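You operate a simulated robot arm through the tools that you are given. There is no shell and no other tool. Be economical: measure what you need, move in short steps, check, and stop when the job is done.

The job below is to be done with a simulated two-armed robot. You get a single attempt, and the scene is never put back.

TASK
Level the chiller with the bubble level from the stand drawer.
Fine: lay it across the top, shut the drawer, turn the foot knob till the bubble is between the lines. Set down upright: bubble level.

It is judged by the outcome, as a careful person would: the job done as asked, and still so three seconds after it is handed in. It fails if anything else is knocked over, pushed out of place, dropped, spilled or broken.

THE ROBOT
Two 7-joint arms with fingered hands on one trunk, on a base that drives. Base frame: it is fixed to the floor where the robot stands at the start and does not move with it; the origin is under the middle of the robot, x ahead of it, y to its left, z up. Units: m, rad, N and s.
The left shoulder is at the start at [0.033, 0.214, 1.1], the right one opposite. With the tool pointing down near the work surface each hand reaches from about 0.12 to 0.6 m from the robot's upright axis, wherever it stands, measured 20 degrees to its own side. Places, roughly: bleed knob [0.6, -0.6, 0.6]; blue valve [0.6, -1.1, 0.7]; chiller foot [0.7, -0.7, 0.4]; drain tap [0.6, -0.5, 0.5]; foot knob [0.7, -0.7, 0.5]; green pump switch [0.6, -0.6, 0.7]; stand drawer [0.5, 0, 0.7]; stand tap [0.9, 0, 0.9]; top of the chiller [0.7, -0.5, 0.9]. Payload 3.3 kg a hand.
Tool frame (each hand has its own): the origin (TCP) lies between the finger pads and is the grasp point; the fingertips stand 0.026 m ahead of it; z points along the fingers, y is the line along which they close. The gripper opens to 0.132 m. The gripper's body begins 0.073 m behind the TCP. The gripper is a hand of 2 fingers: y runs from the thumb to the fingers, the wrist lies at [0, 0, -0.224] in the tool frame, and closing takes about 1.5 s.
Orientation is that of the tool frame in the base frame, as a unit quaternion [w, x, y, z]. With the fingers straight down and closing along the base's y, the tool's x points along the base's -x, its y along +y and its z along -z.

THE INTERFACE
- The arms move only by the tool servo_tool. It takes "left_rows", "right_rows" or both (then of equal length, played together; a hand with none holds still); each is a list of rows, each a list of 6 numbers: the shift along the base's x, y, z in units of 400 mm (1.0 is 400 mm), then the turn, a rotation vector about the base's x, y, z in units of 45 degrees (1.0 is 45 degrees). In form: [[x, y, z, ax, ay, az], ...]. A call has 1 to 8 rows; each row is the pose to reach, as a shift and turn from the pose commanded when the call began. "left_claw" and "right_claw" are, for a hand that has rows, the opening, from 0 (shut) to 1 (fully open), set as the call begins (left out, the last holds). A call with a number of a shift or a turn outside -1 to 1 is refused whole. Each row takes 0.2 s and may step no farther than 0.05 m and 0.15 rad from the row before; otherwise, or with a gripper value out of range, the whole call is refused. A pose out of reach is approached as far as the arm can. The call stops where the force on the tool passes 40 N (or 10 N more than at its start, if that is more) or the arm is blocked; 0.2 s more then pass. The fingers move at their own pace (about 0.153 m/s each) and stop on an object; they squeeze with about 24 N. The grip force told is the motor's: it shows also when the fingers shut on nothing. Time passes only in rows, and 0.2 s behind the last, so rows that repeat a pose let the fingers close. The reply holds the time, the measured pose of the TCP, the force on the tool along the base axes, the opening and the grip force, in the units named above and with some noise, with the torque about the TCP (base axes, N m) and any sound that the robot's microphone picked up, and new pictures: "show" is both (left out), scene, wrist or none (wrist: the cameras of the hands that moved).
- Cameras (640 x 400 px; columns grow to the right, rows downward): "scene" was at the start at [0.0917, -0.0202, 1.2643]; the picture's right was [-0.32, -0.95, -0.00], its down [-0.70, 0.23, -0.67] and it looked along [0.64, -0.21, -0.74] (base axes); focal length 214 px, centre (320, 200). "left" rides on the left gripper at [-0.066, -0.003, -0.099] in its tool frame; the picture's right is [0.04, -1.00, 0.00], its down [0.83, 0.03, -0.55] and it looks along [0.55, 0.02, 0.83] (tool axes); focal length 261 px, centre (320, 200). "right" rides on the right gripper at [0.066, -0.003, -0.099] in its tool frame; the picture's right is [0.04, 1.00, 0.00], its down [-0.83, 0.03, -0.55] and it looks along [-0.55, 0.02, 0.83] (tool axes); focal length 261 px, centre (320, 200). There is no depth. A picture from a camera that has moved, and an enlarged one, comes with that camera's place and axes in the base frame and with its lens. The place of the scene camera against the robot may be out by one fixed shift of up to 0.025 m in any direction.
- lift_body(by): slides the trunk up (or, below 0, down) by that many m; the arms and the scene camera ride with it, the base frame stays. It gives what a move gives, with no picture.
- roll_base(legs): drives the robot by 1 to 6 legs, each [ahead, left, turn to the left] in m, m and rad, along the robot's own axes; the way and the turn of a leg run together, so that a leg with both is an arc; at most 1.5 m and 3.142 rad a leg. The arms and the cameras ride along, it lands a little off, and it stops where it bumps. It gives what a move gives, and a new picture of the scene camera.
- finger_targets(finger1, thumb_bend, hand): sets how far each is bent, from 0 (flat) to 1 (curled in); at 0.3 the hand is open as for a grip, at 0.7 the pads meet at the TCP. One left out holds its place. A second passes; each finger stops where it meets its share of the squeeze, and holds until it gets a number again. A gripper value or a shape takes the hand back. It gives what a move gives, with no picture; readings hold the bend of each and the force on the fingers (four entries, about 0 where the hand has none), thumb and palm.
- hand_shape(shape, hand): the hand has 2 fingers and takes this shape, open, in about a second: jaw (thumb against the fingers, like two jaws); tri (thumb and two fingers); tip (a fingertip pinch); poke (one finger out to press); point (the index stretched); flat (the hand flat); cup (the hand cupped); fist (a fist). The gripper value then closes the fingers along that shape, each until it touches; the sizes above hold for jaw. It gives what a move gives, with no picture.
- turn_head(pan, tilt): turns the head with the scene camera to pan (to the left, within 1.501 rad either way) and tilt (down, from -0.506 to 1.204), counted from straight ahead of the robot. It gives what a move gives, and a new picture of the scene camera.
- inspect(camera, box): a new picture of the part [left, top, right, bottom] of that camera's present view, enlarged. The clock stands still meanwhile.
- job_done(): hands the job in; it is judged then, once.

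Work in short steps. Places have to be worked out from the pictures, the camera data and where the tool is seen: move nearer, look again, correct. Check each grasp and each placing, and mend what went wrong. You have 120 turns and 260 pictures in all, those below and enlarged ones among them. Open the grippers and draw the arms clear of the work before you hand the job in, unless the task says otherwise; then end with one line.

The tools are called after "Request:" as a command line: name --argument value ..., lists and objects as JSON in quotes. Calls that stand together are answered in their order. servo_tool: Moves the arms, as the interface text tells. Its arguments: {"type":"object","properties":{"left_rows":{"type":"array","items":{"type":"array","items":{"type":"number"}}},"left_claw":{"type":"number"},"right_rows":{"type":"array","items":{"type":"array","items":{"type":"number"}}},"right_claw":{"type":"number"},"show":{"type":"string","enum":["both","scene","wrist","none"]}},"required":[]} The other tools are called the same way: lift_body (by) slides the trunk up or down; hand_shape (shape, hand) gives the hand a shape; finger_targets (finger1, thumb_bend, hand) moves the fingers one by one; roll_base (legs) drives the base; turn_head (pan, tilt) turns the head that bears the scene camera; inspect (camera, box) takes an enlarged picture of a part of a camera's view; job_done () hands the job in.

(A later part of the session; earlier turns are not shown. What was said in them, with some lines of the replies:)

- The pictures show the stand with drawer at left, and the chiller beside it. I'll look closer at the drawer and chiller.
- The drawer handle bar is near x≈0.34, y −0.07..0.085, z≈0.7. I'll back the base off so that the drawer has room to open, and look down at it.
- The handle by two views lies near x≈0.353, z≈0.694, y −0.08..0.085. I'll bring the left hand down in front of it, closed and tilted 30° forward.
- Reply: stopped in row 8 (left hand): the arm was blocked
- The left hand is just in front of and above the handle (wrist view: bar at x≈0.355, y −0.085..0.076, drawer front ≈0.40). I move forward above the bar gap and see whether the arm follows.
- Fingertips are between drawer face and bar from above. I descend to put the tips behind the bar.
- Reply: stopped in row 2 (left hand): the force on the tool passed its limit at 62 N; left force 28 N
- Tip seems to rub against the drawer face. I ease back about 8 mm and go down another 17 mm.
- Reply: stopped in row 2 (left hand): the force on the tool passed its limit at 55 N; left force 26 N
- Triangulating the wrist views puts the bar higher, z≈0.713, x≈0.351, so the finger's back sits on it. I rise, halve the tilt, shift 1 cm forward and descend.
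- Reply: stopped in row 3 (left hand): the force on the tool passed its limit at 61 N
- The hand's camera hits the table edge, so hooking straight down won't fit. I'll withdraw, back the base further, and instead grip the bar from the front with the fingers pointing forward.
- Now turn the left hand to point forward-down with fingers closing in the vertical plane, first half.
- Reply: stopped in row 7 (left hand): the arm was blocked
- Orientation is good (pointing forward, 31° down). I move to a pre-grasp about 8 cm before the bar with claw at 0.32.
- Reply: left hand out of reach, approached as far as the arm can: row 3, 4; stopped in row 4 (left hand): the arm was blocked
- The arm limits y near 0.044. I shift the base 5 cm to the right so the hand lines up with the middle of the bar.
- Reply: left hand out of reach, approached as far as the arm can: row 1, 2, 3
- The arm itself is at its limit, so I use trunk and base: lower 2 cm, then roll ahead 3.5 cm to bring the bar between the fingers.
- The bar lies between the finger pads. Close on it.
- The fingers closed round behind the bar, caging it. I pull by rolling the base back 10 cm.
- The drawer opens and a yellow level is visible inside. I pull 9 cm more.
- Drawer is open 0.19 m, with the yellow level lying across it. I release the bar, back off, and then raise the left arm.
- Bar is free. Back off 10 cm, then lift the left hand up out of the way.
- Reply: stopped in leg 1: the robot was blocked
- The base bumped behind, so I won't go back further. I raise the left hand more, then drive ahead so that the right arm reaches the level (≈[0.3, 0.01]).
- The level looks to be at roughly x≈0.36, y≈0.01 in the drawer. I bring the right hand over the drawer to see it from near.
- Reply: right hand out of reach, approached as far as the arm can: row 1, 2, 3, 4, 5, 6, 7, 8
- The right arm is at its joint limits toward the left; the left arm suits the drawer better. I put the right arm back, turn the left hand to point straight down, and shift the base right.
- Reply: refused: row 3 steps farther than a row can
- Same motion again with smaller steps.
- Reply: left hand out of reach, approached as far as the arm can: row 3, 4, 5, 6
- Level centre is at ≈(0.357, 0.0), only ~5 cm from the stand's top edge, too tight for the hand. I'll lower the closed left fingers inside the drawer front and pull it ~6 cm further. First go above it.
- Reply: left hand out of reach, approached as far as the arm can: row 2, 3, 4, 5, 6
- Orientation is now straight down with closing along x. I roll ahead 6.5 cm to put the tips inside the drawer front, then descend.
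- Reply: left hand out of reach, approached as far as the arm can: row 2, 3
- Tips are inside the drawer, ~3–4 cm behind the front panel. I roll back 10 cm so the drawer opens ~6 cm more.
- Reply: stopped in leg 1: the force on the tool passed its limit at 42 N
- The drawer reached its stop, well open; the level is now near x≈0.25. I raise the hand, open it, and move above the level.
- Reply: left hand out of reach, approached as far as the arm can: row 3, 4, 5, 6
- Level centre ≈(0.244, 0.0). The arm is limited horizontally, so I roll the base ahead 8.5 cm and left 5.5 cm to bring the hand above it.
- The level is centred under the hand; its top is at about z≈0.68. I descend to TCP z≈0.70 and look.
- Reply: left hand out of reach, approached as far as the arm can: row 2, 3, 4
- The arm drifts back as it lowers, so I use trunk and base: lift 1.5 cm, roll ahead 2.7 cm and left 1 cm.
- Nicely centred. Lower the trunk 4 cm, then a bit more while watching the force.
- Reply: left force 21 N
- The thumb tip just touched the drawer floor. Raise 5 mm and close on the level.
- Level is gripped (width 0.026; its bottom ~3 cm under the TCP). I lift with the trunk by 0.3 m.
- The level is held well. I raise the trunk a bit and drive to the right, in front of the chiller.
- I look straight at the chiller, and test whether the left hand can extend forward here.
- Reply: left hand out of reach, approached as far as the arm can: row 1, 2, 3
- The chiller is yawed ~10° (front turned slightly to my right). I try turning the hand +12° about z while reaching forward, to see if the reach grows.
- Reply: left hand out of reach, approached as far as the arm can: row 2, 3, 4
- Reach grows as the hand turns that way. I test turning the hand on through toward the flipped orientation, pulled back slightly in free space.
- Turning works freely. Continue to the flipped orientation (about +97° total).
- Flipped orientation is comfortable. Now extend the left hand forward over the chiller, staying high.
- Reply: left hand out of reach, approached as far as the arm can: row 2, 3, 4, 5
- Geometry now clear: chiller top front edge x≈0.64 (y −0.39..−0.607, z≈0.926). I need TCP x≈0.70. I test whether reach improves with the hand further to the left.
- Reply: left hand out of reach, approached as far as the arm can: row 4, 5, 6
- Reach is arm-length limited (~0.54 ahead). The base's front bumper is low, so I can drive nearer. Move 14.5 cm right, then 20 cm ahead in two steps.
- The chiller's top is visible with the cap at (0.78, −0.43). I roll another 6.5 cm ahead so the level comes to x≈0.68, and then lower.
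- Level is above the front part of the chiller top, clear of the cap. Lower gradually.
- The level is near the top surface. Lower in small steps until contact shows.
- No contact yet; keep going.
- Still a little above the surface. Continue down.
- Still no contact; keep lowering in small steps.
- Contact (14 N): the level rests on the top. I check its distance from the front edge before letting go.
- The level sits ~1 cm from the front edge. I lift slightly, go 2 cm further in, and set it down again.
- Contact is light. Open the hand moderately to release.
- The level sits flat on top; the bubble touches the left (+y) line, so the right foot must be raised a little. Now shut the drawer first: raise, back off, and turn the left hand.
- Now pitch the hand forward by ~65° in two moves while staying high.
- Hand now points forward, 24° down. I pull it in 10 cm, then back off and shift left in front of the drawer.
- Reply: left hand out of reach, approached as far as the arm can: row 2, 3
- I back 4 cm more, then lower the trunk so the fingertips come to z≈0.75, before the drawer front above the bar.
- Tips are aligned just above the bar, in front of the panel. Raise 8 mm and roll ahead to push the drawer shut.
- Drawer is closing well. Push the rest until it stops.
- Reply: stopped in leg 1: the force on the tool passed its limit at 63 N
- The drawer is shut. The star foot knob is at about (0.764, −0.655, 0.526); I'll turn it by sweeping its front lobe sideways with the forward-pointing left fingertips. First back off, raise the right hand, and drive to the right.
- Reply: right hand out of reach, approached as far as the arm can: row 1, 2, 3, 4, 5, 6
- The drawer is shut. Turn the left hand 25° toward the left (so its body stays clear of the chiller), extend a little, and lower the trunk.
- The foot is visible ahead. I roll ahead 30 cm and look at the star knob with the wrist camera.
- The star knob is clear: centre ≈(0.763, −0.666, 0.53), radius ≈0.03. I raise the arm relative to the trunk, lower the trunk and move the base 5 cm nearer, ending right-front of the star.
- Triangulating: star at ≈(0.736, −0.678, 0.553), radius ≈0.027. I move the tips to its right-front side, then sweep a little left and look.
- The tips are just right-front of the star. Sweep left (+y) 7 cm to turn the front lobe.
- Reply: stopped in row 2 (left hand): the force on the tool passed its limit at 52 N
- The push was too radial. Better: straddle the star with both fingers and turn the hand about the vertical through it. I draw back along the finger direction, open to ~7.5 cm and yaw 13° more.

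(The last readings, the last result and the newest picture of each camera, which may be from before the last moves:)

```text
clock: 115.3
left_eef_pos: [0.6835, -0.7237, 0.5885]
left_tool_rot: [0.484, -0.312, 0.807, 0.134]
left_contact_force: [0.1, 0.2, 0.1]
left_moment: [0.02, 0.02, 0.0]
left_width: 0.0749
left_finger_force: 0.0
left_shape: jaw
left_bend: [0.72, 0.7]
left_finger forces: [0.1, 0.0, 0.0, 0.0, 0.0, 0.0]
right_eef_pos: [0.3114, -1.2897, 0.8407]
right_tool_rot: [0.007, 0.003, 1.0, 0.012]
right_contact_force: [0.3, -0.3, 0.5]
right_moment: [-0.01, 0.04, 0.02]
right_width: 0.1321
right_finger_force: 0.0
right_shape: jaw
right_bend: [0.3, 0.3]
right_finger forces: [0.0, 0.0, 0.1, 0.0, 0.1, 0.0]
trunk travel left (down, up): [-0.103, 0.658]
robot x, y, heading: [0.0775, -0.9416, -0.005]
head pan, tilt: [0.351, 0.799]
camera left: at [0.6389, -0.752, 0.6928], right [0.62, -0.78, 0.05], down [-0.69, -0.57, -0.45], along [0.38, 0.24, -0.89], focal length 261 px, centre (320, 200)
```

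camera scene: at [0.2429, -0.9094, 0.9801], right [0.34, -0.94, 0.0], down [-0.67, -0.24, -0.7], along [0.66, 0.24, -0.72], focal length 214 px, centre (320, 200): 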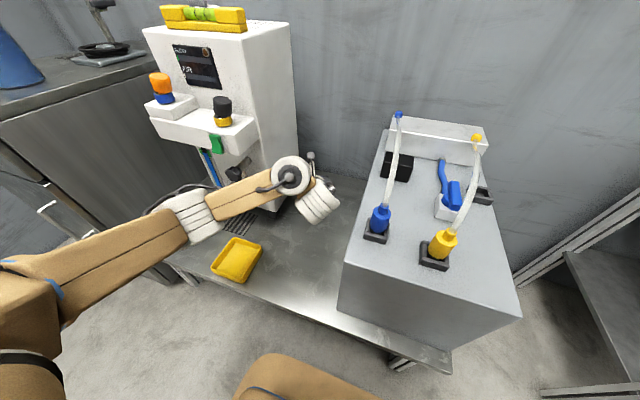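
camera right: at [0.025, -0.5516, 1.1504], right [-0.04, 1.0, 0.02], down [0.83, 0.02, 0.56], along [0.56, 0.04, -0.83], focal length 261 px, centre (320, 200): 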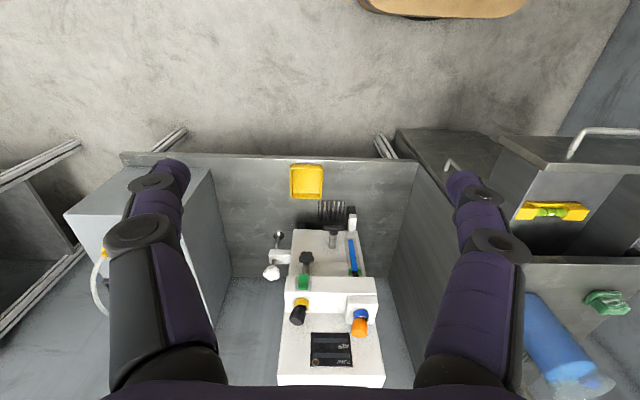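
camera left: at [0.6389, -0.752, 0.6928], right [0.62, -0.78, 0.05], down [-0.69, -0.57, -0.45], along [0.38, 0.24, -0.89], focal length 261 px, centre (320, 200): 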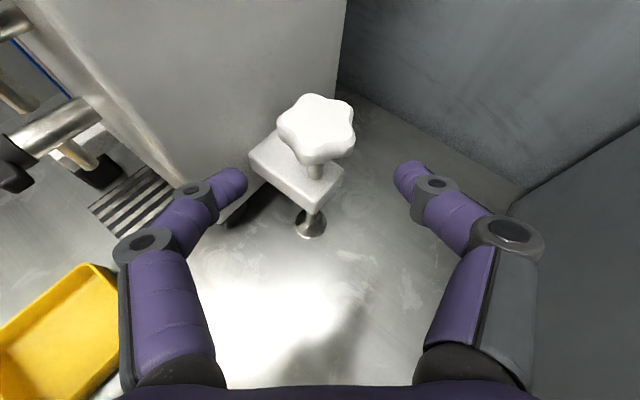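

The star lies straight along the finger direction, 8 cm ahead. Advance so the fingers straddle it.

Request:
servo_tool --left_rows '[[0.07, 0.058, -0.047, 0, 0, 0], [0.141, 0.115, -0.095, 0, 0, 0]]' --show "wrist"

```text
clock: 115.9
left_eef_pos: [0.7417, -0.6774, 0.5498]
left_tool_rot: [0.483, -0.314, 0.806, 0.133]
left_contact_force: [-0.7, -0.4, -0.4]
left_moment: [0.0, -0.01, -0.02]
left_width: 0.0749
left_finger_force: 0.1
left_shape: jaw
left_bend: [0.72, 0.7]
left_finger forces: [0.0, 0.1, 0.1, 0.0, 0.0, 0.1]
right_eef_pos: [0.3107, -1.29, 0.8417]
right_tool_rot: [0.007, 0.002, 1.0, 0.012]
right_contact_force: [-0.6, -0.7, -0.2]
right_moment: [0.01, 0.0, 0.0]
right_width: 0.132
right_finger_force: 0.1
right_shape: jaw
right_bend: [0.3, 0.3]
right_finger forces: [0.1, 0.0, 0.1, 0.0, 0.0, 0.1]
trunk travel left (down, up): [-0.103, 0.658]
robot x, y, heading: [0.073, -0.9423, -0.006]
head pan, tilt: [0.351, 0.799]
camera left: at [0.6961, -0.7052, 0.6556], right [0.62, -0.78, 0.05], down [-0.69, -0.57, -0.45], along [0.38, 0.24, -0.89], focal length 261 px, centre (320, 200)
```

left: 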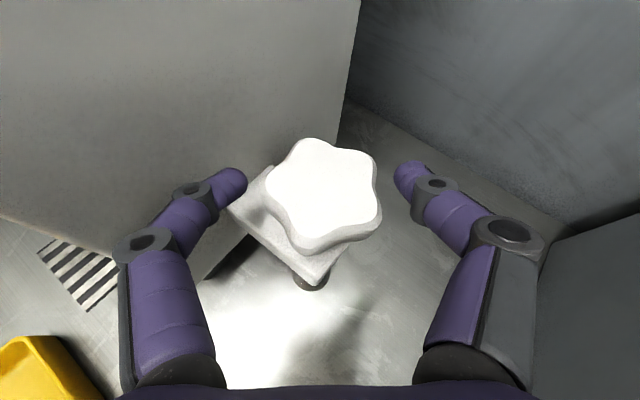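

Straddled and centred. Close and turn the hand −30° (clockwise from above) in one call.

Request:
servo_tool --left_rows '[[0, 0, 0, 0, 0, 0], [0, 0, 0, 0, 0, 0], [0, 0, 0, 0, 0, 0], [0, 0, 0, 0, 0, 0], [0, 0, 0, 0, 0, -0.17], [0, 0, 0, 0, 0, -0.34], [0, 0, 0, 0, 0, -0.51], [0, 0, 0, 0, 0, -0.68]]' --left_claw 0 --show "wrist"

Request:
inspect --camera "scene" --box '[150, 0, 270, 75]'

```text
clock: 117.7
left_eef_pos: [0.7398, -0.6771, 0.5505]
left_tool_rot: [0.502, -0.089, 0.86, 0.003]
left_contact_force: [8.1, 11.9, 5.4]
left_moment: [0.26, -0.11, 0.22]
left_width: 0.0449
left_finger_force: 24.4
left_shape: jaw
left_bend: [0.73, 0.7]
left_finger forces: [28.4, 0.1, 0.0, 0.0, 19.4, 0.1]
right_eef_pos: [0.31, -1.2912, 0.8429]
right_tool_rot: [0.007, 0.003, 1.0, 0.012]
right_contact_force: [-0.3, -0.1, 0.2]
right_moment: [-0.02, 0.02, -0.05]
right_width: 0.1319
right_finger_force: 0.0
right_shape: jaw
right_bend: [0.3, 0.3]
right_finger forces: [0.1, 0.0, 0.0, 0.0, 0.1, 0.1]
trunk travel left (down, up): [-0.103, 0.658]
robot x, y, heading: [0.0772, -0.9419, -0.004]
head pan, tilt: [0.351, 0.799]
camera left: at [0.6875, -0.6777, 0.6554], right [0.13, -0.99, 0.05], down [-0.88, -0.14, -0.45], along [0.45, 0.02, -0.89], focal length 261 px, centre (320, 200)
```

left: 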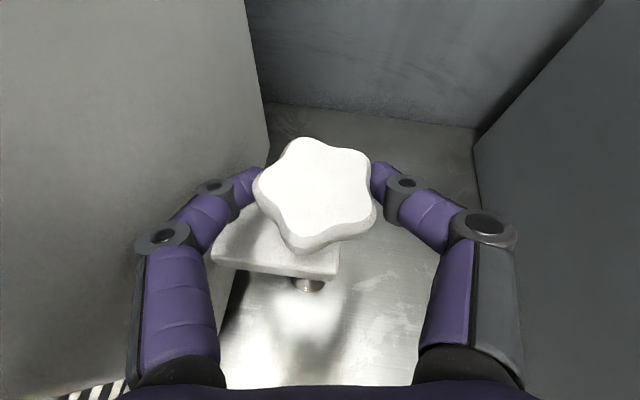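

```text
5.33 times, centred on (210, 38) of scene
camera zoom: at [0.2428, -0.9095, 0.9802], right [0.34, -0.94, 0.0], down [-0.68, -0.24, -0.7], along [0.66, 0.24, -0.72], focal length 1144 px, centre (907, 1067)
```

zoom: 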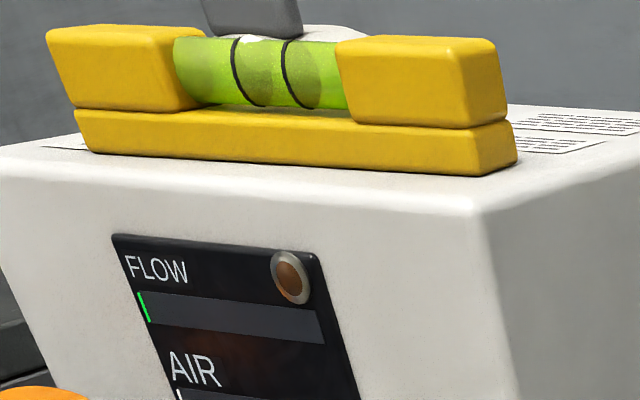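

The star turned with the hand. I release, yaw back, then lift the trunk to view the bubble from above.

Request:
servo_tool --left_rows '[[0, 0, 0, 0, 0, 0], [0, 0, 0, 0, 0, 0], [0, 0, 0, 0, 0, 0], [0, 0, 0, 0, 0, 0.17], [0, 0, 0, 0, 0, 0.34], [0, 0, 0, 0, 0, 0.51], [0, 0, 0, 0, 0, 0.68]]' --left_claw 0.57 --show "wrist"

Request:
lift_body --by 0.3

Request:
turn_head --pan 0.45 --tilt 0.6

```text
clock: 119.3
left_eef_pos: [0.7401, -0.677, 0.5495]
left_tool_rot: [0.484, -0.313, 0.806, 0.135]
left_contact_force: [-0.5, -0.9, 0.1]
left_moment: [0.04, 0.01, 0.02]
left_width: 0.0748
left_finger_force: 0.1
left_shape: jaw
left_bend: [0.72, 0.7]
left_finger forces: [0.0, 0.1, 0.0, 0.0, 0.1, 0.0]
right_eef_pos: [0.3099, -1.2911, 0.8427]
right_tool_rot: [0.008, 0.003, 1.0, 0.013]
right_contact_force: [-0.2, 0.4, 0.4]
right_moment: [0.0, -0.01, -0.03]
right_width: 0.132
right_finger_force: 0.0
right_shape: jaw
right_bend: [0.3, 0.3]
right_finger forces: [0.1, 0.1, 0.0, 0.0, 0.0, 0.0]
trunk travel left (down, up): [-0.103, 0.658]
robot x, y, heading: [0.0759, -0.9435, -0.004]
head pan, tilt: [0.351, 0.799]
camera left: at [0.6952, -0.7058, 0.6545], right [0.62, -0.78, 0.05], down [-0.69, -0.57, -0.45], along [0.38, 0.24, -0.89], focal length 261 px, centre (320, 200)
```

left: 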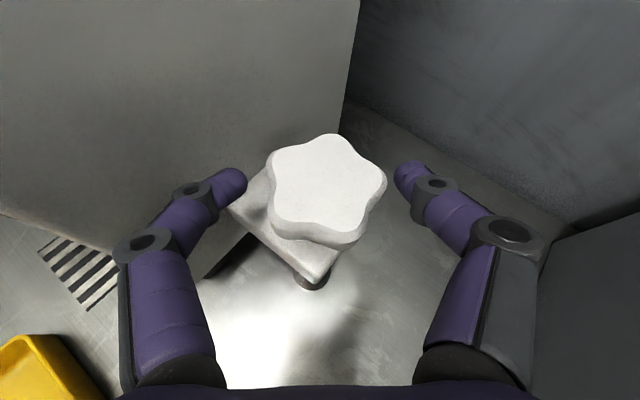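

```text
clock: 122.3
left_eef_pos: [0.7405, -0.6772, 0.8489]
left_tool_rot: [0.483, -0.313, 0.807, 0.134]
left_contact_force: [-0.3, -0.1, -0.1]
left_moment: [0.02, 0.0, 0.03]
left_width: 0.0749
left_finger_force: 0.1
left_shape: jaw
left_bend: [0.72, 0.7]
left_finger forces: [0.0, 0.1, 0.0, 0.0, 0.1, 0.0]
right_eef_pos: [0.311, -1.291, 1.1431]
right_tool_rot: [0.007, 0.002, 1.0, 0.012]
right_contact_force: [-0.7, -0.5, 0.3]
right_moment: [0.0, -0.02, -0.01]
right_width: 0.1316
right_finger_force: 0.1
right_shape: jaw
right_bend: [0.3, 0.3]
right_finger forces: [0.0, 0.1, 0.1, 0.0, 0.0, 0.1]
trunk travel left (down, up): [-0.403, 0.358]
robot x, y, heading: [0.0802, -0.9432, -0.008]
head pan, tilt: [0.351, 0.799]
```

```text
clock: 123.1
left_eef_pos: [0.7407, -0.6776, 0.8498]
left_tool_rot: [0.483, -0.313, 0.806, 0.135]
left_contact_force: [0.6, -0.2, -1.0]
left_moment: [0.02, -0.03, -0.01]
left_width: 0.0751
left_finger_force: 0.2
left_shape: jaw
left_bend: [0.72, 0.7]
left_finger forces: [0.0, 0.1, 0.0, 0.0, 0.1, 0.0]
right_eef_pos: [0.3099, -1.291, 1.1429]
right_tool_rot: [0.008, 0.003, 1.0, 0.011]
right_contact_force: [-0.1, -0.4, 0.3]
right_moment: [0.01, 0.01, -0.03]
right_width: 0.1318
right_finger_force: 0.1
right_shape: jaw
right_bend: [0.3, 0.3]
right_finger forces: [0.0, 0.0, 0.0, 0.1, 0.0, 0.0]
trunk travel left (down, up): [-0.403, 0.358]
robot x, y, heading: [0.0752, -0.9396, -0.005]
head pan, tilt: [0.45, 0.6]
camera scene: at [0.1706, -0.8987, 1.3038], right [0.43, -0.9, 0.0], down [-0.51, -0.24, -0.82], along [0.74, 0.35, -0.57], focal length 214 px, centre (320, 200)
```

scene: 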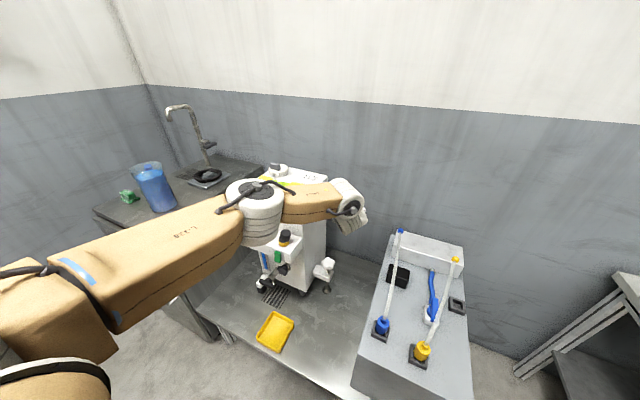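

The arm hides the level at this height. Lower by 17 cm for a shallower but free view.

Request:
lift_body --by -0.17

Request:
inspect --camera "scene" --box '[200, 80, 400, 205]'

```text
clock: 125.0
left_eef_pos: [0.7393, -0.6784, 0.6798]
left_tool_rot: [0.484, -0.311, 0.807, 0.133]
left_contact_force: [0.3, 0.4, -0.6]
left_moment: [0.0, -0.01, -0.01]
left_width: 0.0748
left_finger_force: 0.0
left_shape: jaw
left_bend: [0.72, 0.7]
left_finger forces: [0.1, 0.0, 0.0, 0.1, 0.0, 0.0]
right_eef_pos: [0.3095, -1.2918, 0.9735]
right_tool_rot: [0.008, 0.002, 1.0, 0.012]
right_contact_force: [-0.4, -0.4, 0.3]
right_moment: [0.02, 0.01, -0.01]
right_width: 0.1321
right_finger_force: 0.1
right_shape: jaw
right_bend: [0.3, 0.3]
right_finger forces: [0.0, 0.0, 0.0, 0.0, 0.0, 0.0]
trunk travel left (down, up): [-0.233, 0.528]
robot x, y, heading: [0.0775, -0.9408, -0.011]
head pan, tilt: [0.45, 0.6]
```

```text
3.20 times, centred on (300, 142) of scene
camera zoom: at [0.2043, -0.8989, 1.1317], right [0.43, -0.9, 0.0], down [-0.51, -0.24, -0.83], along [0.75, 0.35, -0.56], focal length 686 px, centre (384, 384)
```

zoom: 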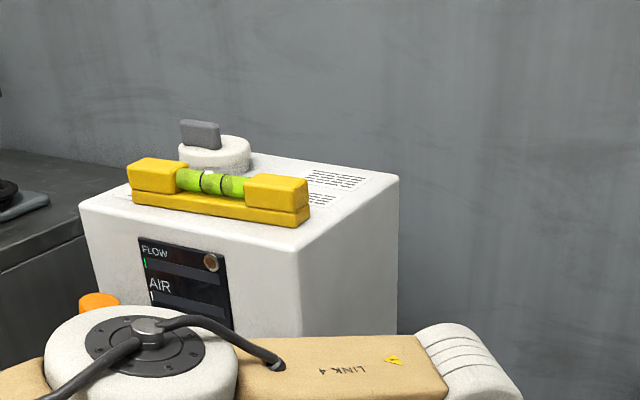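

Request:
inspect --camera "scene" --box '[246, 122, 286, 147]'

```text
16.00 times, centred on (266, 134) of scene
camera zoom: at [0.2043, -0.8989, 1.1317], right [0.43, -0.9, 0.0], down [-0.51, -0.24, -0.83], along [0.75, 0.35, -0.56], focal length 3432 px, centre (1184, 1248)
```

zoom: 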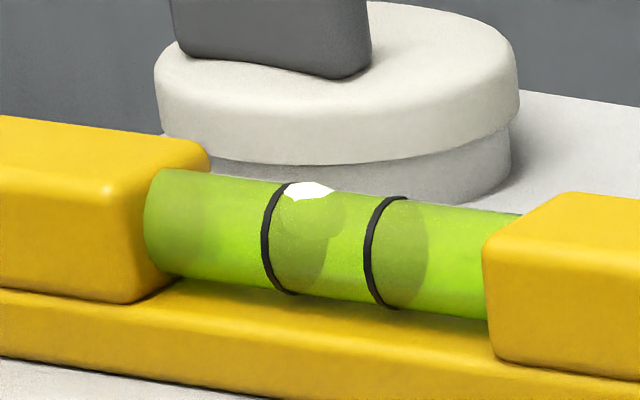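

The bubble has moved inward: now just inside the left line, so clockwise is right. I lower again and do another 30° turn, then re-set.

Request:
lift_body --by -0.13

Request:
servo_tool --left_rows '[[0, 0, 0, 0, 0, 0], [0, 0, 0, 0, 0, 0], [0, 0, 0, 0, 0, 0], [0, 0, 0, 0, 0, 0], [0, 0, 0, 0, 0, -0.17], [0, 0, 0, 0, 0, -0.34], [0, 0, 0, 0, 0, -0.51], [0, 0, 0, 0, 0, -0.68]]' --left_claw 0 --show "wrist"

Request:
servo_tool --left_rows '[[0, 0, 0, 0, 0, 0], [0, 0, 0, 0, 0, 0], [0, 0, 0, 0, 0, 0], [0, 0, 0, 0, 0, 0.17], [0, 0, 0, 0, 0, 0.34], [0, 0, 0, 0, 0, 0.51], [0, 0, 0, 0, 0, 0.68]]' --left_claw 0.57 --show "wrist"

```text
clock: 126.6
left_eef_pos: [0.741, -0.6788, 0.55]
left_tool_rot: [0.485, -0.312, 0.806, 0.135]
left_contact_force: [-0.1, -0.4, 0.3]
left_moment: [0.0, 0.01, -0.04]
left_width: 0.0747
left_finger_force: 0.0
left_shape: jaw
left_bend: [0.72, 0.7]
left_finger forces: [0.0, 0.1, 0.0, 0.1, 0.0, 0.0]
right_eef_pos: [0.311, -1.2905, 0.8423]
right_tool_rot: [0.007, 0.002, 1.0, 0.012]
right_contact_force: [-0.3, 1.0, 0.2]
right_moment: [0.0, -0.01, 0.0]
right_width: 0.1319
right_finger_force: 0.1
right_shape: jaw
right_bend: [0.3, 0.3]
right_finger forces: [0.0, 0.0, 0.0, 0.1, 0.0, 0.0]
trunk travel left (down, up): [-0.103, 0.658]
robot x, y, heading: [0.0782, -0.9403, -0.009]
head pan, tilt: [0.45, 0.6]
```

```text
clock: 128.4
left_eef_pos: [0.7403, -0.676, 0.5505]
left_tool_rot: [0.502, -0.089, 0.86, 0.003]
left_contact_force: [4.5, 10.3, 4.1]
left_moment: [0.25, -0.08, 0.21]
left_width: 0.0462
left_finger_force: 23.8
left_shape: jaw
left_bend: [0.73, 0.7]
left_finger forces: [27.7, 0.0, 0.0, 0.1, 19.3, 0.0]
right_eef_pos: [0.3102, -1.2908, 0.8428]
right_tool_rot: [0.008, 0.003, 1.0, 0.013]
right_contact_force: [0.4, -0.7, 0.4]
right_moment: [-0.03, 0.0, -0.04]
right_width: 0.1321
right_finger_force: 0.1
right_shape: jaw
right_bend: [0.3, 0.3]
right_finger forces: [0.0, 0.0, 0.0, 0.0, 0.0, 0.0]
trunk travel left (down, up): [-0.103, 0.658]
robot x, y, heading: [0.076, -0.9421, -0.009]
head pan, tilt: [0.45, 0.6]
camera left: at [0.6875, -0.678, 0.655], right [0.13, -0.99, 0.05], down [-0.88, -0.14, -0.45], along [0.45, 0.02, -0.89], focal length 261 px, centre (320, 200)
```

left: 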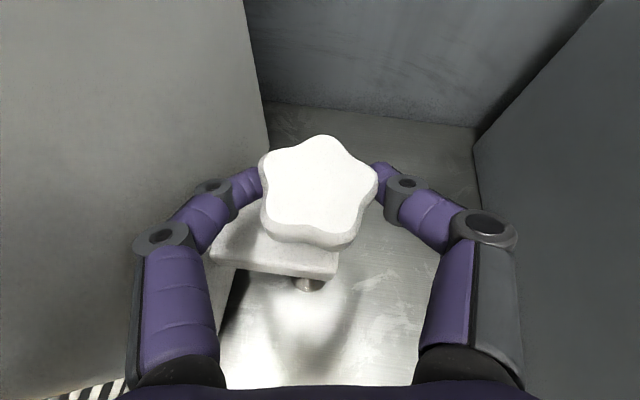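

```text
clock: 130.0
left_eef_pos: [0.7395, -0.6779, 0.5487]
left_tool_rot: [0.484, -0.313, 0.806, 0.134]
left_contact_force: [1.3, -0.1, 0.3]
left_moment: [0.0, -0.01, -0.01]
left_width: 0.0748
left_finger_force: 0.0
left_shape: jaw
left_bend: [0.72, 0.7]
left_finger forces: [0.1, 0.1, 0.0, 0.1, 0.1, 0.2]
right_eef_pos: [0.3099, -1.2902, 0.8422]
right_tool_rot: [0.008, 0.002, 1.0, 0.012]
right_contact_force: [0.0, 0.7, 0.5]
right_moment: [-0.03, 0.04, 0.0]
right_width: 0.1321
right_finger_force: 0.0
right_shape: jaw
right_bend: [0.3, 0.3]
right_finger forces: [0.1, 0.0, 0.1, 0.0, 0.0, 0.0]
trunk travel left (down, up): [-0.103, 0.658]
robot x, y, heading: [0.0774, -0.9401, -0.004]
head pan, tilt: [0.45, 0.6]
camera left: at [0.6953, -0.706, 0.6544], right [0.62, -0.78, 0.05], down [-0.69, -0.57, -0.45], along [0.38, 0.24, -0.89], focal length 261 px, centre (320, 200)
```

left: 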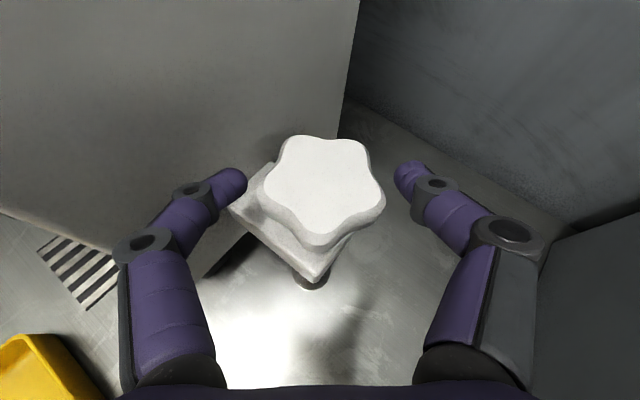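

The star turned another ~30°. Lift and check the bubble.

Request:
lift_body --by 0.13

Request:
inspect --camera "scene" --box '[246, 122, 286, 147]'

```text
clock: 131.6
left_eef_pos: [0.7398, -0.6788, 0.6795]
left_tool_rot: [0.484, -0.313, 0.806, 0.135]
left_contact_force: [0.0, -0.5, 0.2]
left_moment: [-0.01, 0.03, 0.01]
left_width: 0.0753
left_finger_force: 0.0
left_shape: jaw
left_bend: [0.72, 0.7]
left_finger forces: [0.1, 0.0, 0.0, 0.1, 0.0, 0.1]
right_eef_pos: [0.3112, -1.2906, 0.9722]
right_tool_rot: [0.008, 0.003, 1.0, 0.012]
right_contact_force: [-0.4, 0.3, -0.4]
right_moment: [0.01, 0.01, 0.02]
right_width: 0.132
right_finger_force: 0.0
right_shape: jaw
right_bend: [0.3, 0.3]
right_finger forces: [0.0, 0.0, 0.0, 0.0, 0.1, 0.0]
trunk travel left (down, up): [-0.233, 0.528]
robot x, y, heading: [0.077, -0.9413, -0.005]
head pan, tilt: [0.45, 0.6]
```

```text
16.00 times, centred on (266, 134) of scene
camera zoom: at [0.2048, -0.8989, 1.1315], right [0.43, -0.9, 0.0], down [-0.51, -0.24, -0.82], along [0.74, 0.35, -0.57], focal length 3432 px, centre (1184, 1248)
```

zoom: 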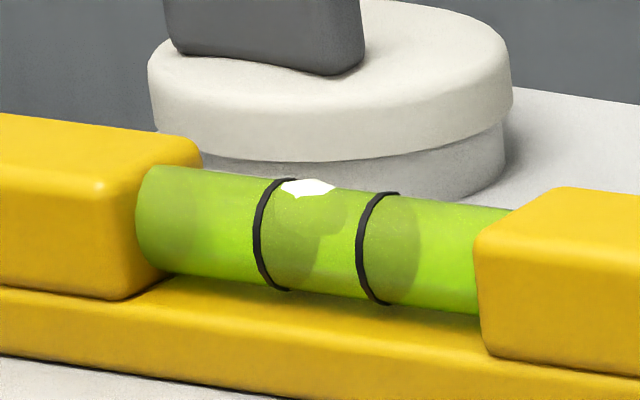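

The bubble shifts ~0.08 of the gap per 30°; it needs ~100° more to be centred. I do three more ratchets, then check.

Request:
lift_body --by -0.13

Request:
servo_tool --left_rows '[[0, 0, 0, 0, 0, 0], [0, 0, 0, 0, 0, 0], [0, 0, 0, 0, 0, 0], [0, 0, 0, 0, 0, 0], [0, 0, 0, 0, 0, -0.18], [0, 0, 0, 0, 0, -0.36], [0, 0, 0, 0, 0, -0.54], [0, 0, 0, 0, 0, -0.7]]' --left_claw 0 --show "none"

Request:
servo_tool --left_rows '[[0, 0, 0, 0, 0, 0], [0, 0, 0, 0, 0, 0], [0, 0, 0, 0, 0, 0], [0, 0, 0, 0, 0, 0.18], [0, 0, 0, 0, 0, 0.36], [0, 0, 0, 0, 0, 0.54], [0, 0, 0, 0, 0, 0.7]]' --left_claw 0.57 --show "wrist"

Request:
servo_tool --left_rows '[[0, 0, 0, 0, 0, 0], [0, 0, 0, 0, 0, 0], [0, 0, 0, 0, 0, 0], [0, 0, 0, 0, 0, 0], [0, 0, 0, 0, 0, -0.18], [0, 0, 0, 0, 0, -0.36], [0, 0, 0, 0, 0, -0.54], [0, 0, 0, 0, 0, -0.7]]' --left_claw 0 --show "wrist"

Request:
servo_tool --left_rows '[[0, 0, 0, 0, 0, 0], [0, 0, 0, 0, 0, 0], [0, 0, 0, 0, 0, 0], [0, 0, 0, 0, 0, 0.18], [0, 0, 0, 0, 0, 0.36], [0, 0, 0, 0, 0, 0.54], [0, 0, 0, 0, 0, 0.7]]' --left_claw 0.57 --show "wrist"

```text
clock: 133.1
left_eef_pos: [0.74, -0.6786, 0.5502]
left_tool_rot: [0.484, -0.313, 0.806, 0.134]
left_contact_force: [0.3, 0.5, -0.1]
left_moment: [-0.01, -0.02, 0.02]
left_width: 0.0745
left_finger_force: 0.0
left_shape: jaw
left_bend: [0.72, 0.7]
left_finger forces: [0.1, 0.0, 0.0, 0.1, 0.0, 0.0]
right_eef_pos: [0.3092, -1.29, 0.8419]
right_tool_rot: [0.006, 0.003, 1.0, 0.012]
right_contact_force: [1.3, 0.3, 0.3]
right_moment: [0.03, -0.02, 0.0]
right_width: 0.132
right_finger_force: 0.0
right_shape: jaw
right_bend: [0.3, 0.3]
right_finger forces: [0.1, 0.0, 0.1, 0.0, 0.0, 0.1]
trunk travel left (down, up): [-0.103, 0.658]
robot x, y, heading: [0.0746, -0.9429, -0.005]
head pan, tilt: [0.45, 0.6]
```

```text
clock: 134.9
left_eef_pos: [0.7406, -0.6769, 0.5494]
left_tool_rot: [0.503, -0.081, 0.86, -0.002]
left_contact_force: [9.1, 10.7, 5.8]
left_moment: [0.25, -0.14, 0.22]
left_width: 0.0461
left_finger_force: 23.8
left_shape: jaw
left_bend: [0.73, 0.7]
left_finger forces: [27.4, 0.1, 0.0, 0.1, 20.1, 0.0]
right_eef_pos: [0.3097, -1.2908, 0.8426]
right_tool_rot: [0.007, 0.003, 1.0, 0.012]
right_contact_force: [0.0, -0.1, -0.1]
right_moment: [-0.02, -0.04, 0.0]
right_width: 0.1317
right_finger_force: 0.0
right_shape: jaw
right_bend: [0.3, 0.3]
right_finger forces: [0.1, 0.1, 0.0, 0.0, 0.1, 0.0]
trunk travel left (down, up): [-0.103, 0.658]
robot x, y, heading: [0.0785, -0.9413, -0.007]
head pan, tilt: [0.45, 0.6]
```

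```text
clock: 136.5
left_eef_pos: [0.7398, -0.6777, 0.5495]
left_tool_rot: [0.484, -0.313, 0.806, 0.134]
left_contact_force: [-0.6, -0.6, -0.5]
left_moment: [-0.02, -0.01, -0.01]
left_width: 0.0746
left_finger_force: 0.1
left_shape: jaw
left_bend: [0.72, 0.7]
left_finger forces: [0.0, 0.0, 0.0, 0.1, 0.0, 0.0]
right_eef_pos: [0.3103, -1.2898, 0.842]
right_tool_rot: [0.007, 0.003, 1.0, 0.012]
right_contact_force: [0.7, -0.4, -0.4]
right_moment: [0.01, -0.01, -0.01]
right_width: 0.132
right_finger_force: 0.1
right_shape: jaw
right_bend: [0.3, 0.3]
right_finger forces: [0.1, 0.1, 0.0, 0.1, 0.0, 0.0]
trunk travel left (down, up): [-0.103, 0.658]
robot x, y, heading: [0.0744, -0.9392, -0.007]
head pan, tilt: [0.45, 0.6]
camera left: at [0.6953, -0.7059, 0.6545], right [0.62, -0.78, 0.05], down [-0.69, -0.57, -0.45], along [0.38, 0.24, -0.89], focal length 261 px, centre (320, 200)
```

left: 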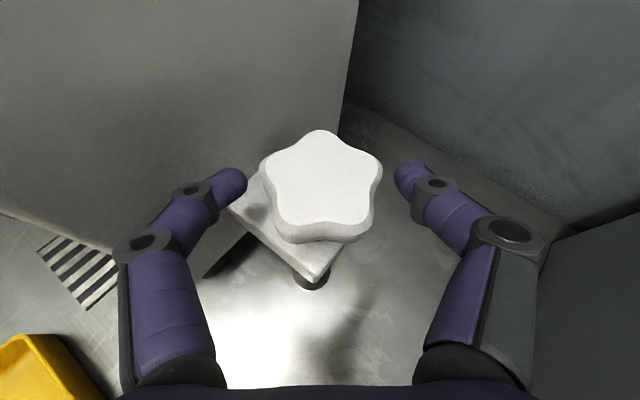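

```text
clock: 138.3
left_eef_pos: [0.7406, -0.6764, 0.5502]
left_tool_rot: [0.501, -0.081, 0.861, -0.001]
left_contact_force: [0.5, 9.8, 3.1]
left_moment: [0.22, -0.04, 0.21]
left_width: 0.0464
left_finger_force: 24.0
left_shape: jaw
left_bend: [0.73, 0.7]
left_finger forces: [27.9, 0.0, 0.1, 0.0, 19.4, 0.1]
right_eef_pos: [0.3101, -1.2911, 0.8428]
right_tool_rot: [0.008, 0.002, 1.0, 0.012]
right_contact_force: [-0.5, 0.6, -0.5]
right_moment: [0.04, 0.0, 0.0]
right_width: 0.1315
right_finger_force: 0.0
right_shape: jaw
right_bend: [0.3, 0.3]
right_finger forces: [0.0, 0.0, 0.1, 0.1, 0.0, 0.0]
trunk travel left (down, up): [-0.103, 0.658]
robot x, y, heading: [0.0747, -0.9408, -0.008]
head pan, tilt: [0.45, 0.6]
camera left: at [0.687, -0.677, 0.6547], right [0.12, -0.99, 0.05], down [-0.89, -0.13, -0.45], along [0.45, 0.01, -0.89], focal length 261 px, centre (320, 200)
```

left: 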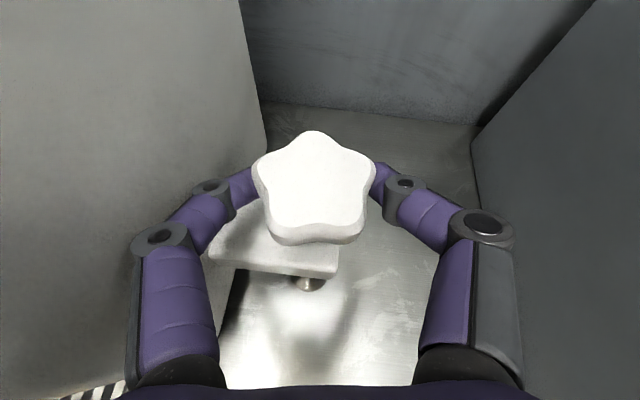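

```text
clock: 139.9
left_eef_pos: [0.74, -0.6768, 0.5483]
left_tool_rot: [0.483, -0.314, 0.806, 0.134]
left_contact_force: [0.5, 0.5, 0.9]
left_moment: [0.01, -0.02, 0.03]
left_width: 0.075
left_finger_force: 0.0
left_shape: jaw
left_bend: [0.72, 0.7]
left_finger forces: [0.1, 0.0, 0.0, 0.0, 0.0, 0.0]
right_eef_pos: [0.3098, -1.2909, 0.8421]
right_tool_rot: [0.008, 0.002, 1.0, 0.013]
right_contact_force: [-0.3, -0.8, -0.1]
right_moment: [0.0, 0.0, -0.02]
right_width: 0.1319
right_finger_force: 0.0
right_shape: jaw
right_bend: [0.3, 0.3]
right_finger forces: [0.0, 0.0, 0.0, 0.0, 0.1, 0.0]
trunk travel left (down, up): [-0.103, 0.658]
robot x, y, heading: [0.0752, -0.9389, -0.008]
head pan, tilt: [0.45, 0.6]
camera left: at [0.6951, -0.7058, 0.6546], right [0.62, -0.78, 0.05], down [-0.69, -0.57, -0.45], along [0.38, 0.24, -0.89], focal length 261 px, centre (320, 200)
```

left: 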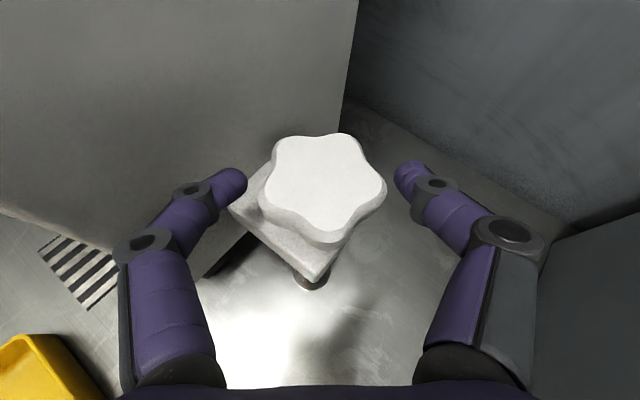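

Two more ratchets done; check the bubble.

Request:
lift_body --by 0.13

Request:
inspect --camera "scene" --box '[246, 122, 286, 147]'

```text
clock: 141.5
left_eef_pos: [0.7402, -0.6776, 0.6786]
left_tool_rot: [0.483, -0.312, 0.807, 0.133]
left_contact_force: [-0.4, 0.6, 0.4]
left_moment: [0.0, 0.0, 0.0]
left_width: 0.0748
left_finger_force: 0.1
left_shape: jaw
left_bend: [0.72, 0.7]
left_finger forces: [0.0, 0.0, 0.0, 0.1, 0.0, 0.1]
right_eef_pos: [0.3122, -1.2901, 0.9727]
right_tool_rot: [0.008, 0.004, 1.0, 0.012]
right_contact_force: [0.3, -0.3, -0.9]
right_moment: [0.03, 0.0, 0.01]
right_width: 0.1318
right_finger_force: 0.0
right_shape: jaw
right_bend: [0.3, 0.3]
right_finger forces: [0.0, 0.0, 0.0, 0.0, 0.1, 0.0]
trunk travel left (down, up): [-0.233, 0.528]
robot x, y, heading: [0.0796, -0.9453, -0.006]
head pan, tilt: [0.45, 0.6]
```

```text
16.00 times, centred on (266, 134) of scene
camera zoom: at [0.2048, -0.8989, 1.1315], right [0.43, -0.9, 0.0], down [-0.51, -0.24, -0.82], along [0.74, 0.35, -0.57], focal length 3432 px, centre (1184, 1248)
```

zoom: 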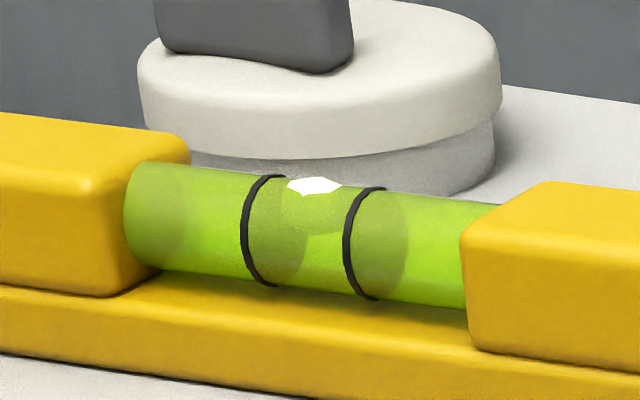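

Bubble now is nearly centred between the lines (≈0.4). One more 30° turn should centre it; then I'll verify from above.

Request:
lift_body --by -0.13

Request:
servo_tool --left_rows '[[0, 0, 0, 0, 0, 0], [0, 0, 0, 0, 0, 0], [0, 0, 0, 0, 0, 0], [0, 0, 0, 0, 0, 0], [0, 0, 0, 0, 0, -0.18], [0, 0, 0, 0, 0, -0.36], [0, 0, 0, 0, 0, -0.54], [0, 0, 0, 0, 0, -0.7]]' --left_claw 0 --show "none"

Request:
servo_tool --left_rows '[[0, 0, 0, 0, 0, 0], [0, 0, 0, 0, 0, 0], [0, 0, 0, 0, 0, 0], [0, 0, 0, 0, 0, 0.18], [0, 0, 0, 0, 0, 0.36], [0, 0, 0, 0, 0, 0.54], [0, 0, 0, 0, 0, 0.7]]' --left_claw 0.57 --show "none"

Request:
lift_body --by 0.13

Request:
inspect --camera "scene" --box '[246, 122, 286, 147]'

```text
clock: 143.1
left_eef_pos: [0.7398, -0.677, 0.5509]
left_tool_rot: [0.483, -0.313, 0.807, 0.134]
left_contact_force: [0.0, -0.5, 0.5]
left_moment: [0.01, -0.02, 0.01]
left_width: 0.0748
left_finger_force: 0.0
left_shape: jaw
left_bend: [0.72, 0.7]
left_finger forces: [0.1, 0.0, 0.0, 0.1, 0.0, 0.0]
right_eef_pos: [0.3093, -1.29, 0.8428]
right_tool_rot: [0.007, 0.002, 1.0, 0.012]
right_contact_force: [-0.3, -0.1, -0.7]
right_moment: [-0.01, 0.0, 0.01]
right_width: 0.1318
right_finger_force: 0.1
right_shape: jaw
right_bend: [0.3, 0.3]
right_finger forces: [0.0, 0.0, 0.1, 0.0, 0.0, 0.1]
trunk travel left (down, up): [-0.103, 0.658]
robot x, y, heading: [0.0767, -0.9413, -0.009]
head pan, tilt: [0.45, 0.6]
```

```text
clock: 144.9
left_eef_pos: [0.74, -0.6763, 0.5496]
left_tool_rot: [0.503, -0.081, 0.861, -0.001]
left_contact_force: [0.6, 10.6, 4.9]
left_moment: [0.25, -0.07, 0.3]
left_width: 0.0464
left_finger_force: 23.9
left_shape: jaw
left_bend: [0.73, 0.7]
left_finger forces: [27.4, 0.0, 0.0, 0.0, 19.3, 0.0]
right_eef_pos: [0.31, -1.2907, 0.8436]
right_tool_rot: [0.007, 0.003, 1.0, 0.012]
right_contact_force: [-1.1, 0.5, 0.1]
right_moment: [0.0, 0.01, 0.01]
right_width: 0.132
right_finger_force: 0.0
right_shape: jaw
right_bend: [0.3, 0.3]
right_finger forces: [0.1, 0.0, 0.0, 0.1, 0.0, 0.0]
trunk travel left (down, up): [-0.103, 0.658]
robot x, y, heading: [0.0727, -0.9439, -0.006]
head pan, tilt: [0.45, 0.6]
```

```text
clock: 146.5
left_eef_pos: [0.7388, -0.6781, 0.5489]
left_tool_rot: [0.483, -0.312, 0.807, 0.133]
left_contact_force: [0.5, 0.5, 0.0]
left_moment: [0.01, 0.0, 0.01]
left_width: 0.0746
left_finger_force: 0.0
left_shape: jaw
left_bend: [0.72, 0.7]
left_finger forces: [0.1, 0.0, 0.1, 0.0, 0.0, 0.0]
right_eef_pos: [0.3106, -1.29, 0.843]
right_tool_rot: [0.007, 0.003, 1.0, 0.012]
right_contact_force: [0.3, -0.7, 0.7]
right_moment: [0.0, 0.0, 0.01]
right_width: 0.1319
right_finger_force: 0.0
right_shape: jaw
right_bend: [0.3, 0.3]
right_finger forces: [0.0, 0.0, 0.0, 0.1, 0.0, 0.0]
trunk travel left (down, up): [-0.103, 0.658]
robot x, y, heading: [0.0809, -0.9394, -0.005]
head pan, tilt: [0.45, 0.6]
```

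```text
clock: 148.1
left_eef_pos: [0.7404, -0.6766, 0.6779]
left_tool_rot: [0.483, -0.312, 0.807, 0.134]
left_contact_force: [-1.1, 0.5, 0.9]
left_moment: [0.0, 0.01, -0.02]
left_width: 0.0747
left_finger_force: 0.2
left_shape: jaw
left_bend: [0.72, 0.7]
left_finger forces: [0.0, 0.0, 0.0, 0.0, 0.0, 0.0]
right_eef_pos: [0.3113, -1.2904, 0.9734]
right_tool_rot: [0.007, 0.002, 1.0, 0.013]
right_contact_force: [-0.1, -0.1, 0.1]
right_moment: [0.03, -0.01, 0.0]
right_width: 0.1318
right_finger_force: 0.0
right_shape: jaw
right_bend: [0.3, 0.3]
right_finger forces: [0.0, 0.0, 0.0, 0.0, 0.0, 0.0]
trunk travel left (down, up): [-0.233, 0.528]
robot x, y, heading: [0.0735, -0.9438, -0.007]
head pan, tilt: [0.45, 0.6]
```

```text
16.00 times, centred on (266, 134) of scene
camera zoom: at [0.2048, -0.8989, 1.1315], right [0.43, -0.9, 0.0], down [-0.51, -0.24, -0.82], along [0.74, 0.35, -0.57], focal length 3432 px, centre (1184, 1248)
```

zoom: 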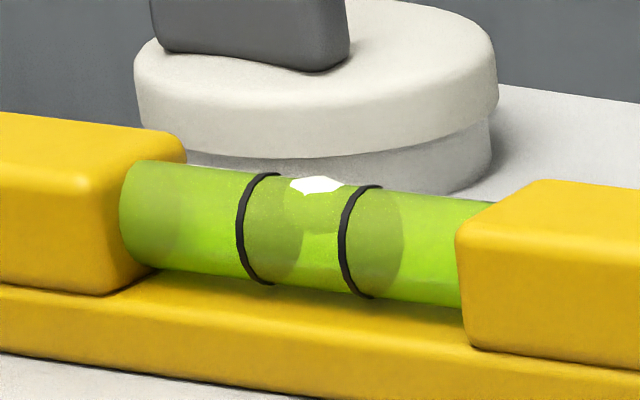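

The bubble looks centred. I withdraw: back away 35 cm, raise the trunk, and look at the level from higher up.

Request:
roll_base --legs '[[-0.35, 0, 0]]'

Request:
lift_body --by 0.5

Request:
roll_base --legs '[[0, 0.15, 0]]'

```text
clock: 150.3
left_eef_pos: [0.3884, -0.6767, 0.68]
left_tool_rot: [0.484, -0.311, 0.807, 0.134]
left_contact_force: [0.7, 0.6, 1.0]
left_moment: [-0.02, -0.01, 0.0]
left_width: 0.0751
left_finger_force: 0.1
left_shape: jaw
left_bend: [0.72, 0.7]
left_finger forces: [0.0, 0.0, 0.0, 0.0, 0.1, 0.0]
right_eef_pos: [-0.0408, -1.288, 0.9726]
right_tool_rot: [0.007, 0.003, 1.0, 0.012]
right_contact_force: [0.1, -0.4, 0.9]
right_moment: [0.01, 0.0, -0.03]
right_width: 0.1316
right_finger_force: 0.0
right_shape: jaw
right_bend: [0.3, 0.3]
right_finger forces: [0.0, 0.0, 0.0, 0.0, 0.0, 0.1]
trunk travel left (down, up): [-0.233, 0.528]
robot x, y, heading: [-0.2744, -0.9405, 0.0]
head pan, tilt: [0.45, 0.6]
camera scene: at [-0.1466, -0.8967, 1.1316], right [0.43, -0.9, 0.0], down [-0.51, -0.24, -0.83], along [0.75, 0.35, -0.56], focal length 214 px, centre (320, 200)
```

scene: 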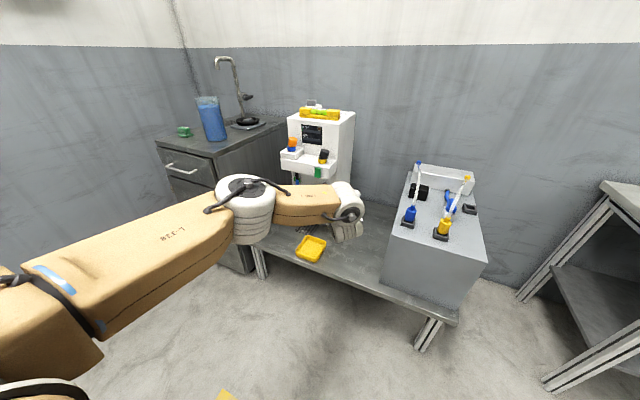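

```text
refused: 0.5 is not a number from -0.4 to 0.4
```

```text
clock: 151.7
left_eef_pos: [0.3897, -0.5242, 0.6797]
left_tool_rot: [0.483, -0.313, 0.807, 0.133]
left_contact_force: [-0.5, 0.9, 0.0]
left_moment: [0.0, -0.04, -0.02]
left_width: 0.075
left_finger_force: 0.0
left_shape: jaw
left_bend: [0.72, 0.7]
left_finger forces: [0.0, 0.0, 0.0, 0.0, 0.0, 0.1]
right_eef_pos: [-0.0393, -1.1386, 0.9728]
right_tool_rot: [0.007, 0.002, 1.0, 0.012]
right_contact_force: [-0.6, 0.4, -0.1]
right_moment: [-0.03, -0.01, 0.03]
right_width: 0.1323
right_finger_force: 0.0
right_shape: jaw
right_bend: [0.3, 0.3]
right_finger forces: [0.0, 0.0, 0.1, 0.0, 0.1, 0.1]
trunk travel left (down, up): [-0.233, 0.528]
robot x, y, heading: [-0.2738, -0.7899, -0.011]
head pan, tilt: [0.45, 0.6]
camera scene: at [-0.1453, -0.7459, 1.1316], right [0.43, -0.9, 0.0], down [-0.51, -0.24, -0.82], along [0.74, 0.35, -0.57], focal length 214 px, centre (320, 200)
```

scene: 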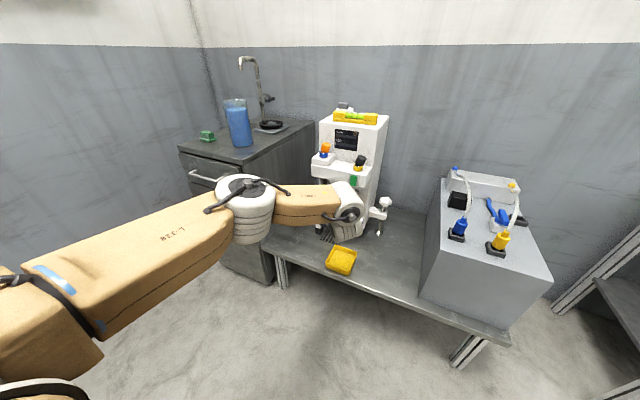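

Raise the trunk 0.4 m and move left to face the level squarely.

Request:
lift_body --by 0.4

Request:
roll_base --legs '[[0, 0.24, 0]]'

Request:
turn_head --pan 0.0 --tilt 0.6

```text
clock: 155.5
left_eef_pos: [0.3893, -0.5253, 1.0788]
left_tool_rot: [0.483, -0.312, 0.807, 0.134]
left_contact_force: [0.4, -0.8, -0.2]
left_moment: [-0.02, -0.02, 0.01]
left_width: 0.0748
left_finger_force: 0.0
left_shape: jaw
left_bend: [0.72, 0.7]
left_finger forces: [0.1, 0.1, 0.1, 0.0, 0.0, 0.0]
right_eef_pos: [-0.0396, -1.1391, 1.3733]
right_tool_rot: [0.006, 0.003, 1.0, 0.012]
right_contact_force: [0.1, 0.3, -0.2]
right_moment: [0.0, -0.01, 0.02]
right_width: 0.1317
right_finger_force: 0.0
right_shape: jaw
right_bend: [0.3, 0.3]
right_finger forces: [0.1, 0.0, 0.1, 0.0, 0.0, 0.1]
trunk travel left (down, up): [-0.633, 0.128]
robot x, y, heading: [-0.274, -0.7905, -0.005]
head pan, tilt: [0.45, 0.6]
```

```text
clock: 157.3
left_eef_pos: [0.3925, -0.2834, 1.0789]
left_tool_rot: [0.483, -0.312, 0.807, 0.133]
left_contact_force: [1.4, 0.3, -0.7]
left_moment: [-0.03, -0.04, 0.01]
left_width: 0.0748
left_finger_force: 0.0
left_shape: jaw
left_bend: [0.72, 0.7]
left_finger forces: [0.0, 0.0, 0.0, 0.1, 0.0, 0.1]
right_eef_pos: [-0.0383, -0.8952, 1.3736]
right_tool_rot: [0.007, 0.004, 1.0, 0.011]
right_contact_force: [-0.9, 1.4, 0.4]
right_moment: [-0.05, 0.01, -0.01]
right_width: 0.1318
right_finger_force: 0.1
right_shape: jaw
right_bend: [0.3, 0.3]
right_finger forces: [0.0, 0.1, 0.0, 0.0, 0.0, 0.0]
trunk travel left (down, up): [-0.633, 0.128]
robot x, y, heading: [-0.2694, -0.5439, -0.007]
head pan, tilt: [0.45, 0.6]
camera scene: at [-0.1927, -0.5034, 1.5345], right [0.43, -0.9, 0.0], down [-0.51, -0.24, -0.82], along [0.75, 0.35, -0.57], focal length 214 px, centre (320, 200)
```

scene: 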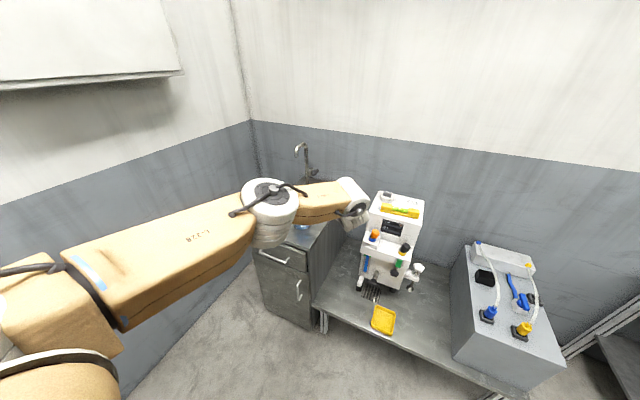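

```text
clock: 158.2
left_eef_pos: [0.3912, -0.2845, 1.0798]
left_tool_rot: [0.484, -0.312, 0.807, 0.133]
left_contact_force: [-0.2, 0.3, -0.3]
left_moment: [0.0, -0.03, -0.03]
left_width: 0.0749
left_finger_force: 0.1
left_shape: jaw
left_bend: [0.72, 0.7]
left_finger forces: [0.0, 0.1, 0.0, 0.0, 0.0, 0.0]
right_eef_pos: [-0.0382, -0.8959, 1.3729]
right_tool_rot: [0.007, 0.003, 1.0, 0.012]
right_contact_force: [0.3, -0.2, -0.5]
right_moment: [0.01, -0.03, 0.03]
right_width: 0.132
right_finger_force: 0.1
right_shape: jaw
right_bend: [0.3, 0.3]
right_finger forces: [0.1, 0.0, 0.1, 0.1, 0.0, 0.0]
trunk travel left (down, up): [-0.633, 0.128]
robot x, y, heading: [-0.2707, -0.5523, -0.006]
head pan, tilt: [0.0, 0.6]
camera scene: at [-0.1842, -0.5429, 1.5345], right [-0.01, -1.0, 0.0], down [-0.57, 0.0, -0.82], along [0.82, -0.01, -0.57], focal length 214 px, centre (320, 200)
```

scene: 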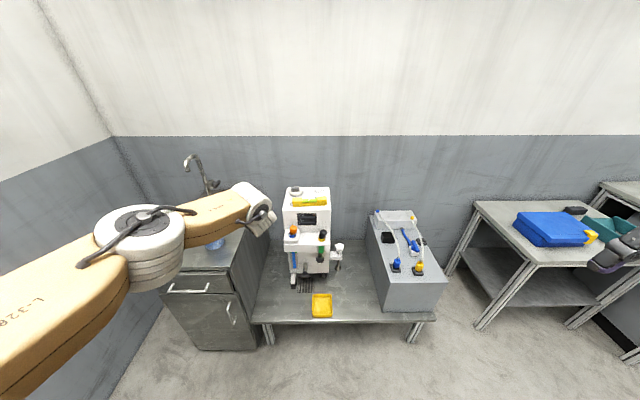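

Request:
inspect --camera "scene" --box '[286, 190, 334, 220]'

Request:
inspect --camera "scene" --box '[160, 180, 460, 360]'

```text
13.33 times, centred on (310, 205) of scene
camera zoom: at [-0.1842, -0.5429, 1.5345], right [-0.01, -1.0, 0.0], down [-0.57, 0.0, -0.82], along [0.82, -0.01, -0.57], focal length 2860 px, centre (453, 133)
```

zoom: 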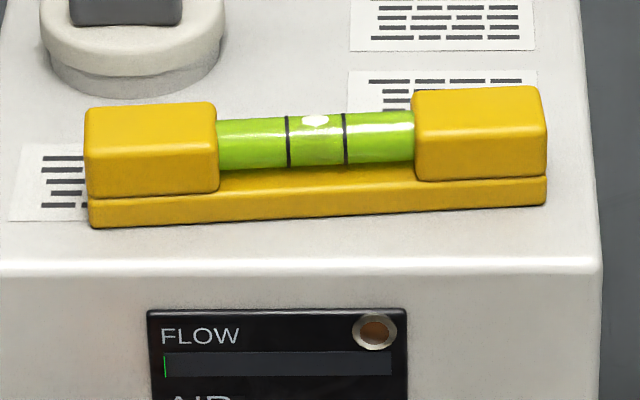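

```text
2.13 times, centred on (310, 270) of scene
camera zoom: at [-0.1842, -0.5429, 1.5345], right [-0.01, -1.0, 0.0], down [-0.57, 0.0, -0.82], along [0.82, -0.01, -0.57], focal length 458 px, centre (341, 51)
```

zoom: 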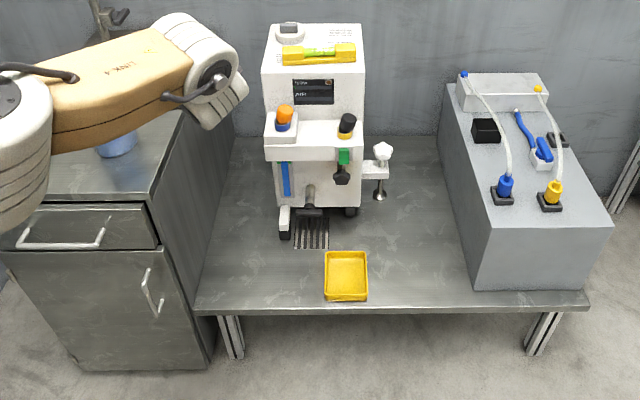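

The bubble is centred exactly between the lines, the level stands upright across the top, the drawer is shut, and both hands are empty and clear. I hand in the job.

Request:
job_done

```text
The job is handed in.
```

The chiller is level: the bubble level lies upright across its top with the bubble centred between the lines, the stand drawer is shut, and both arms are open and clear.
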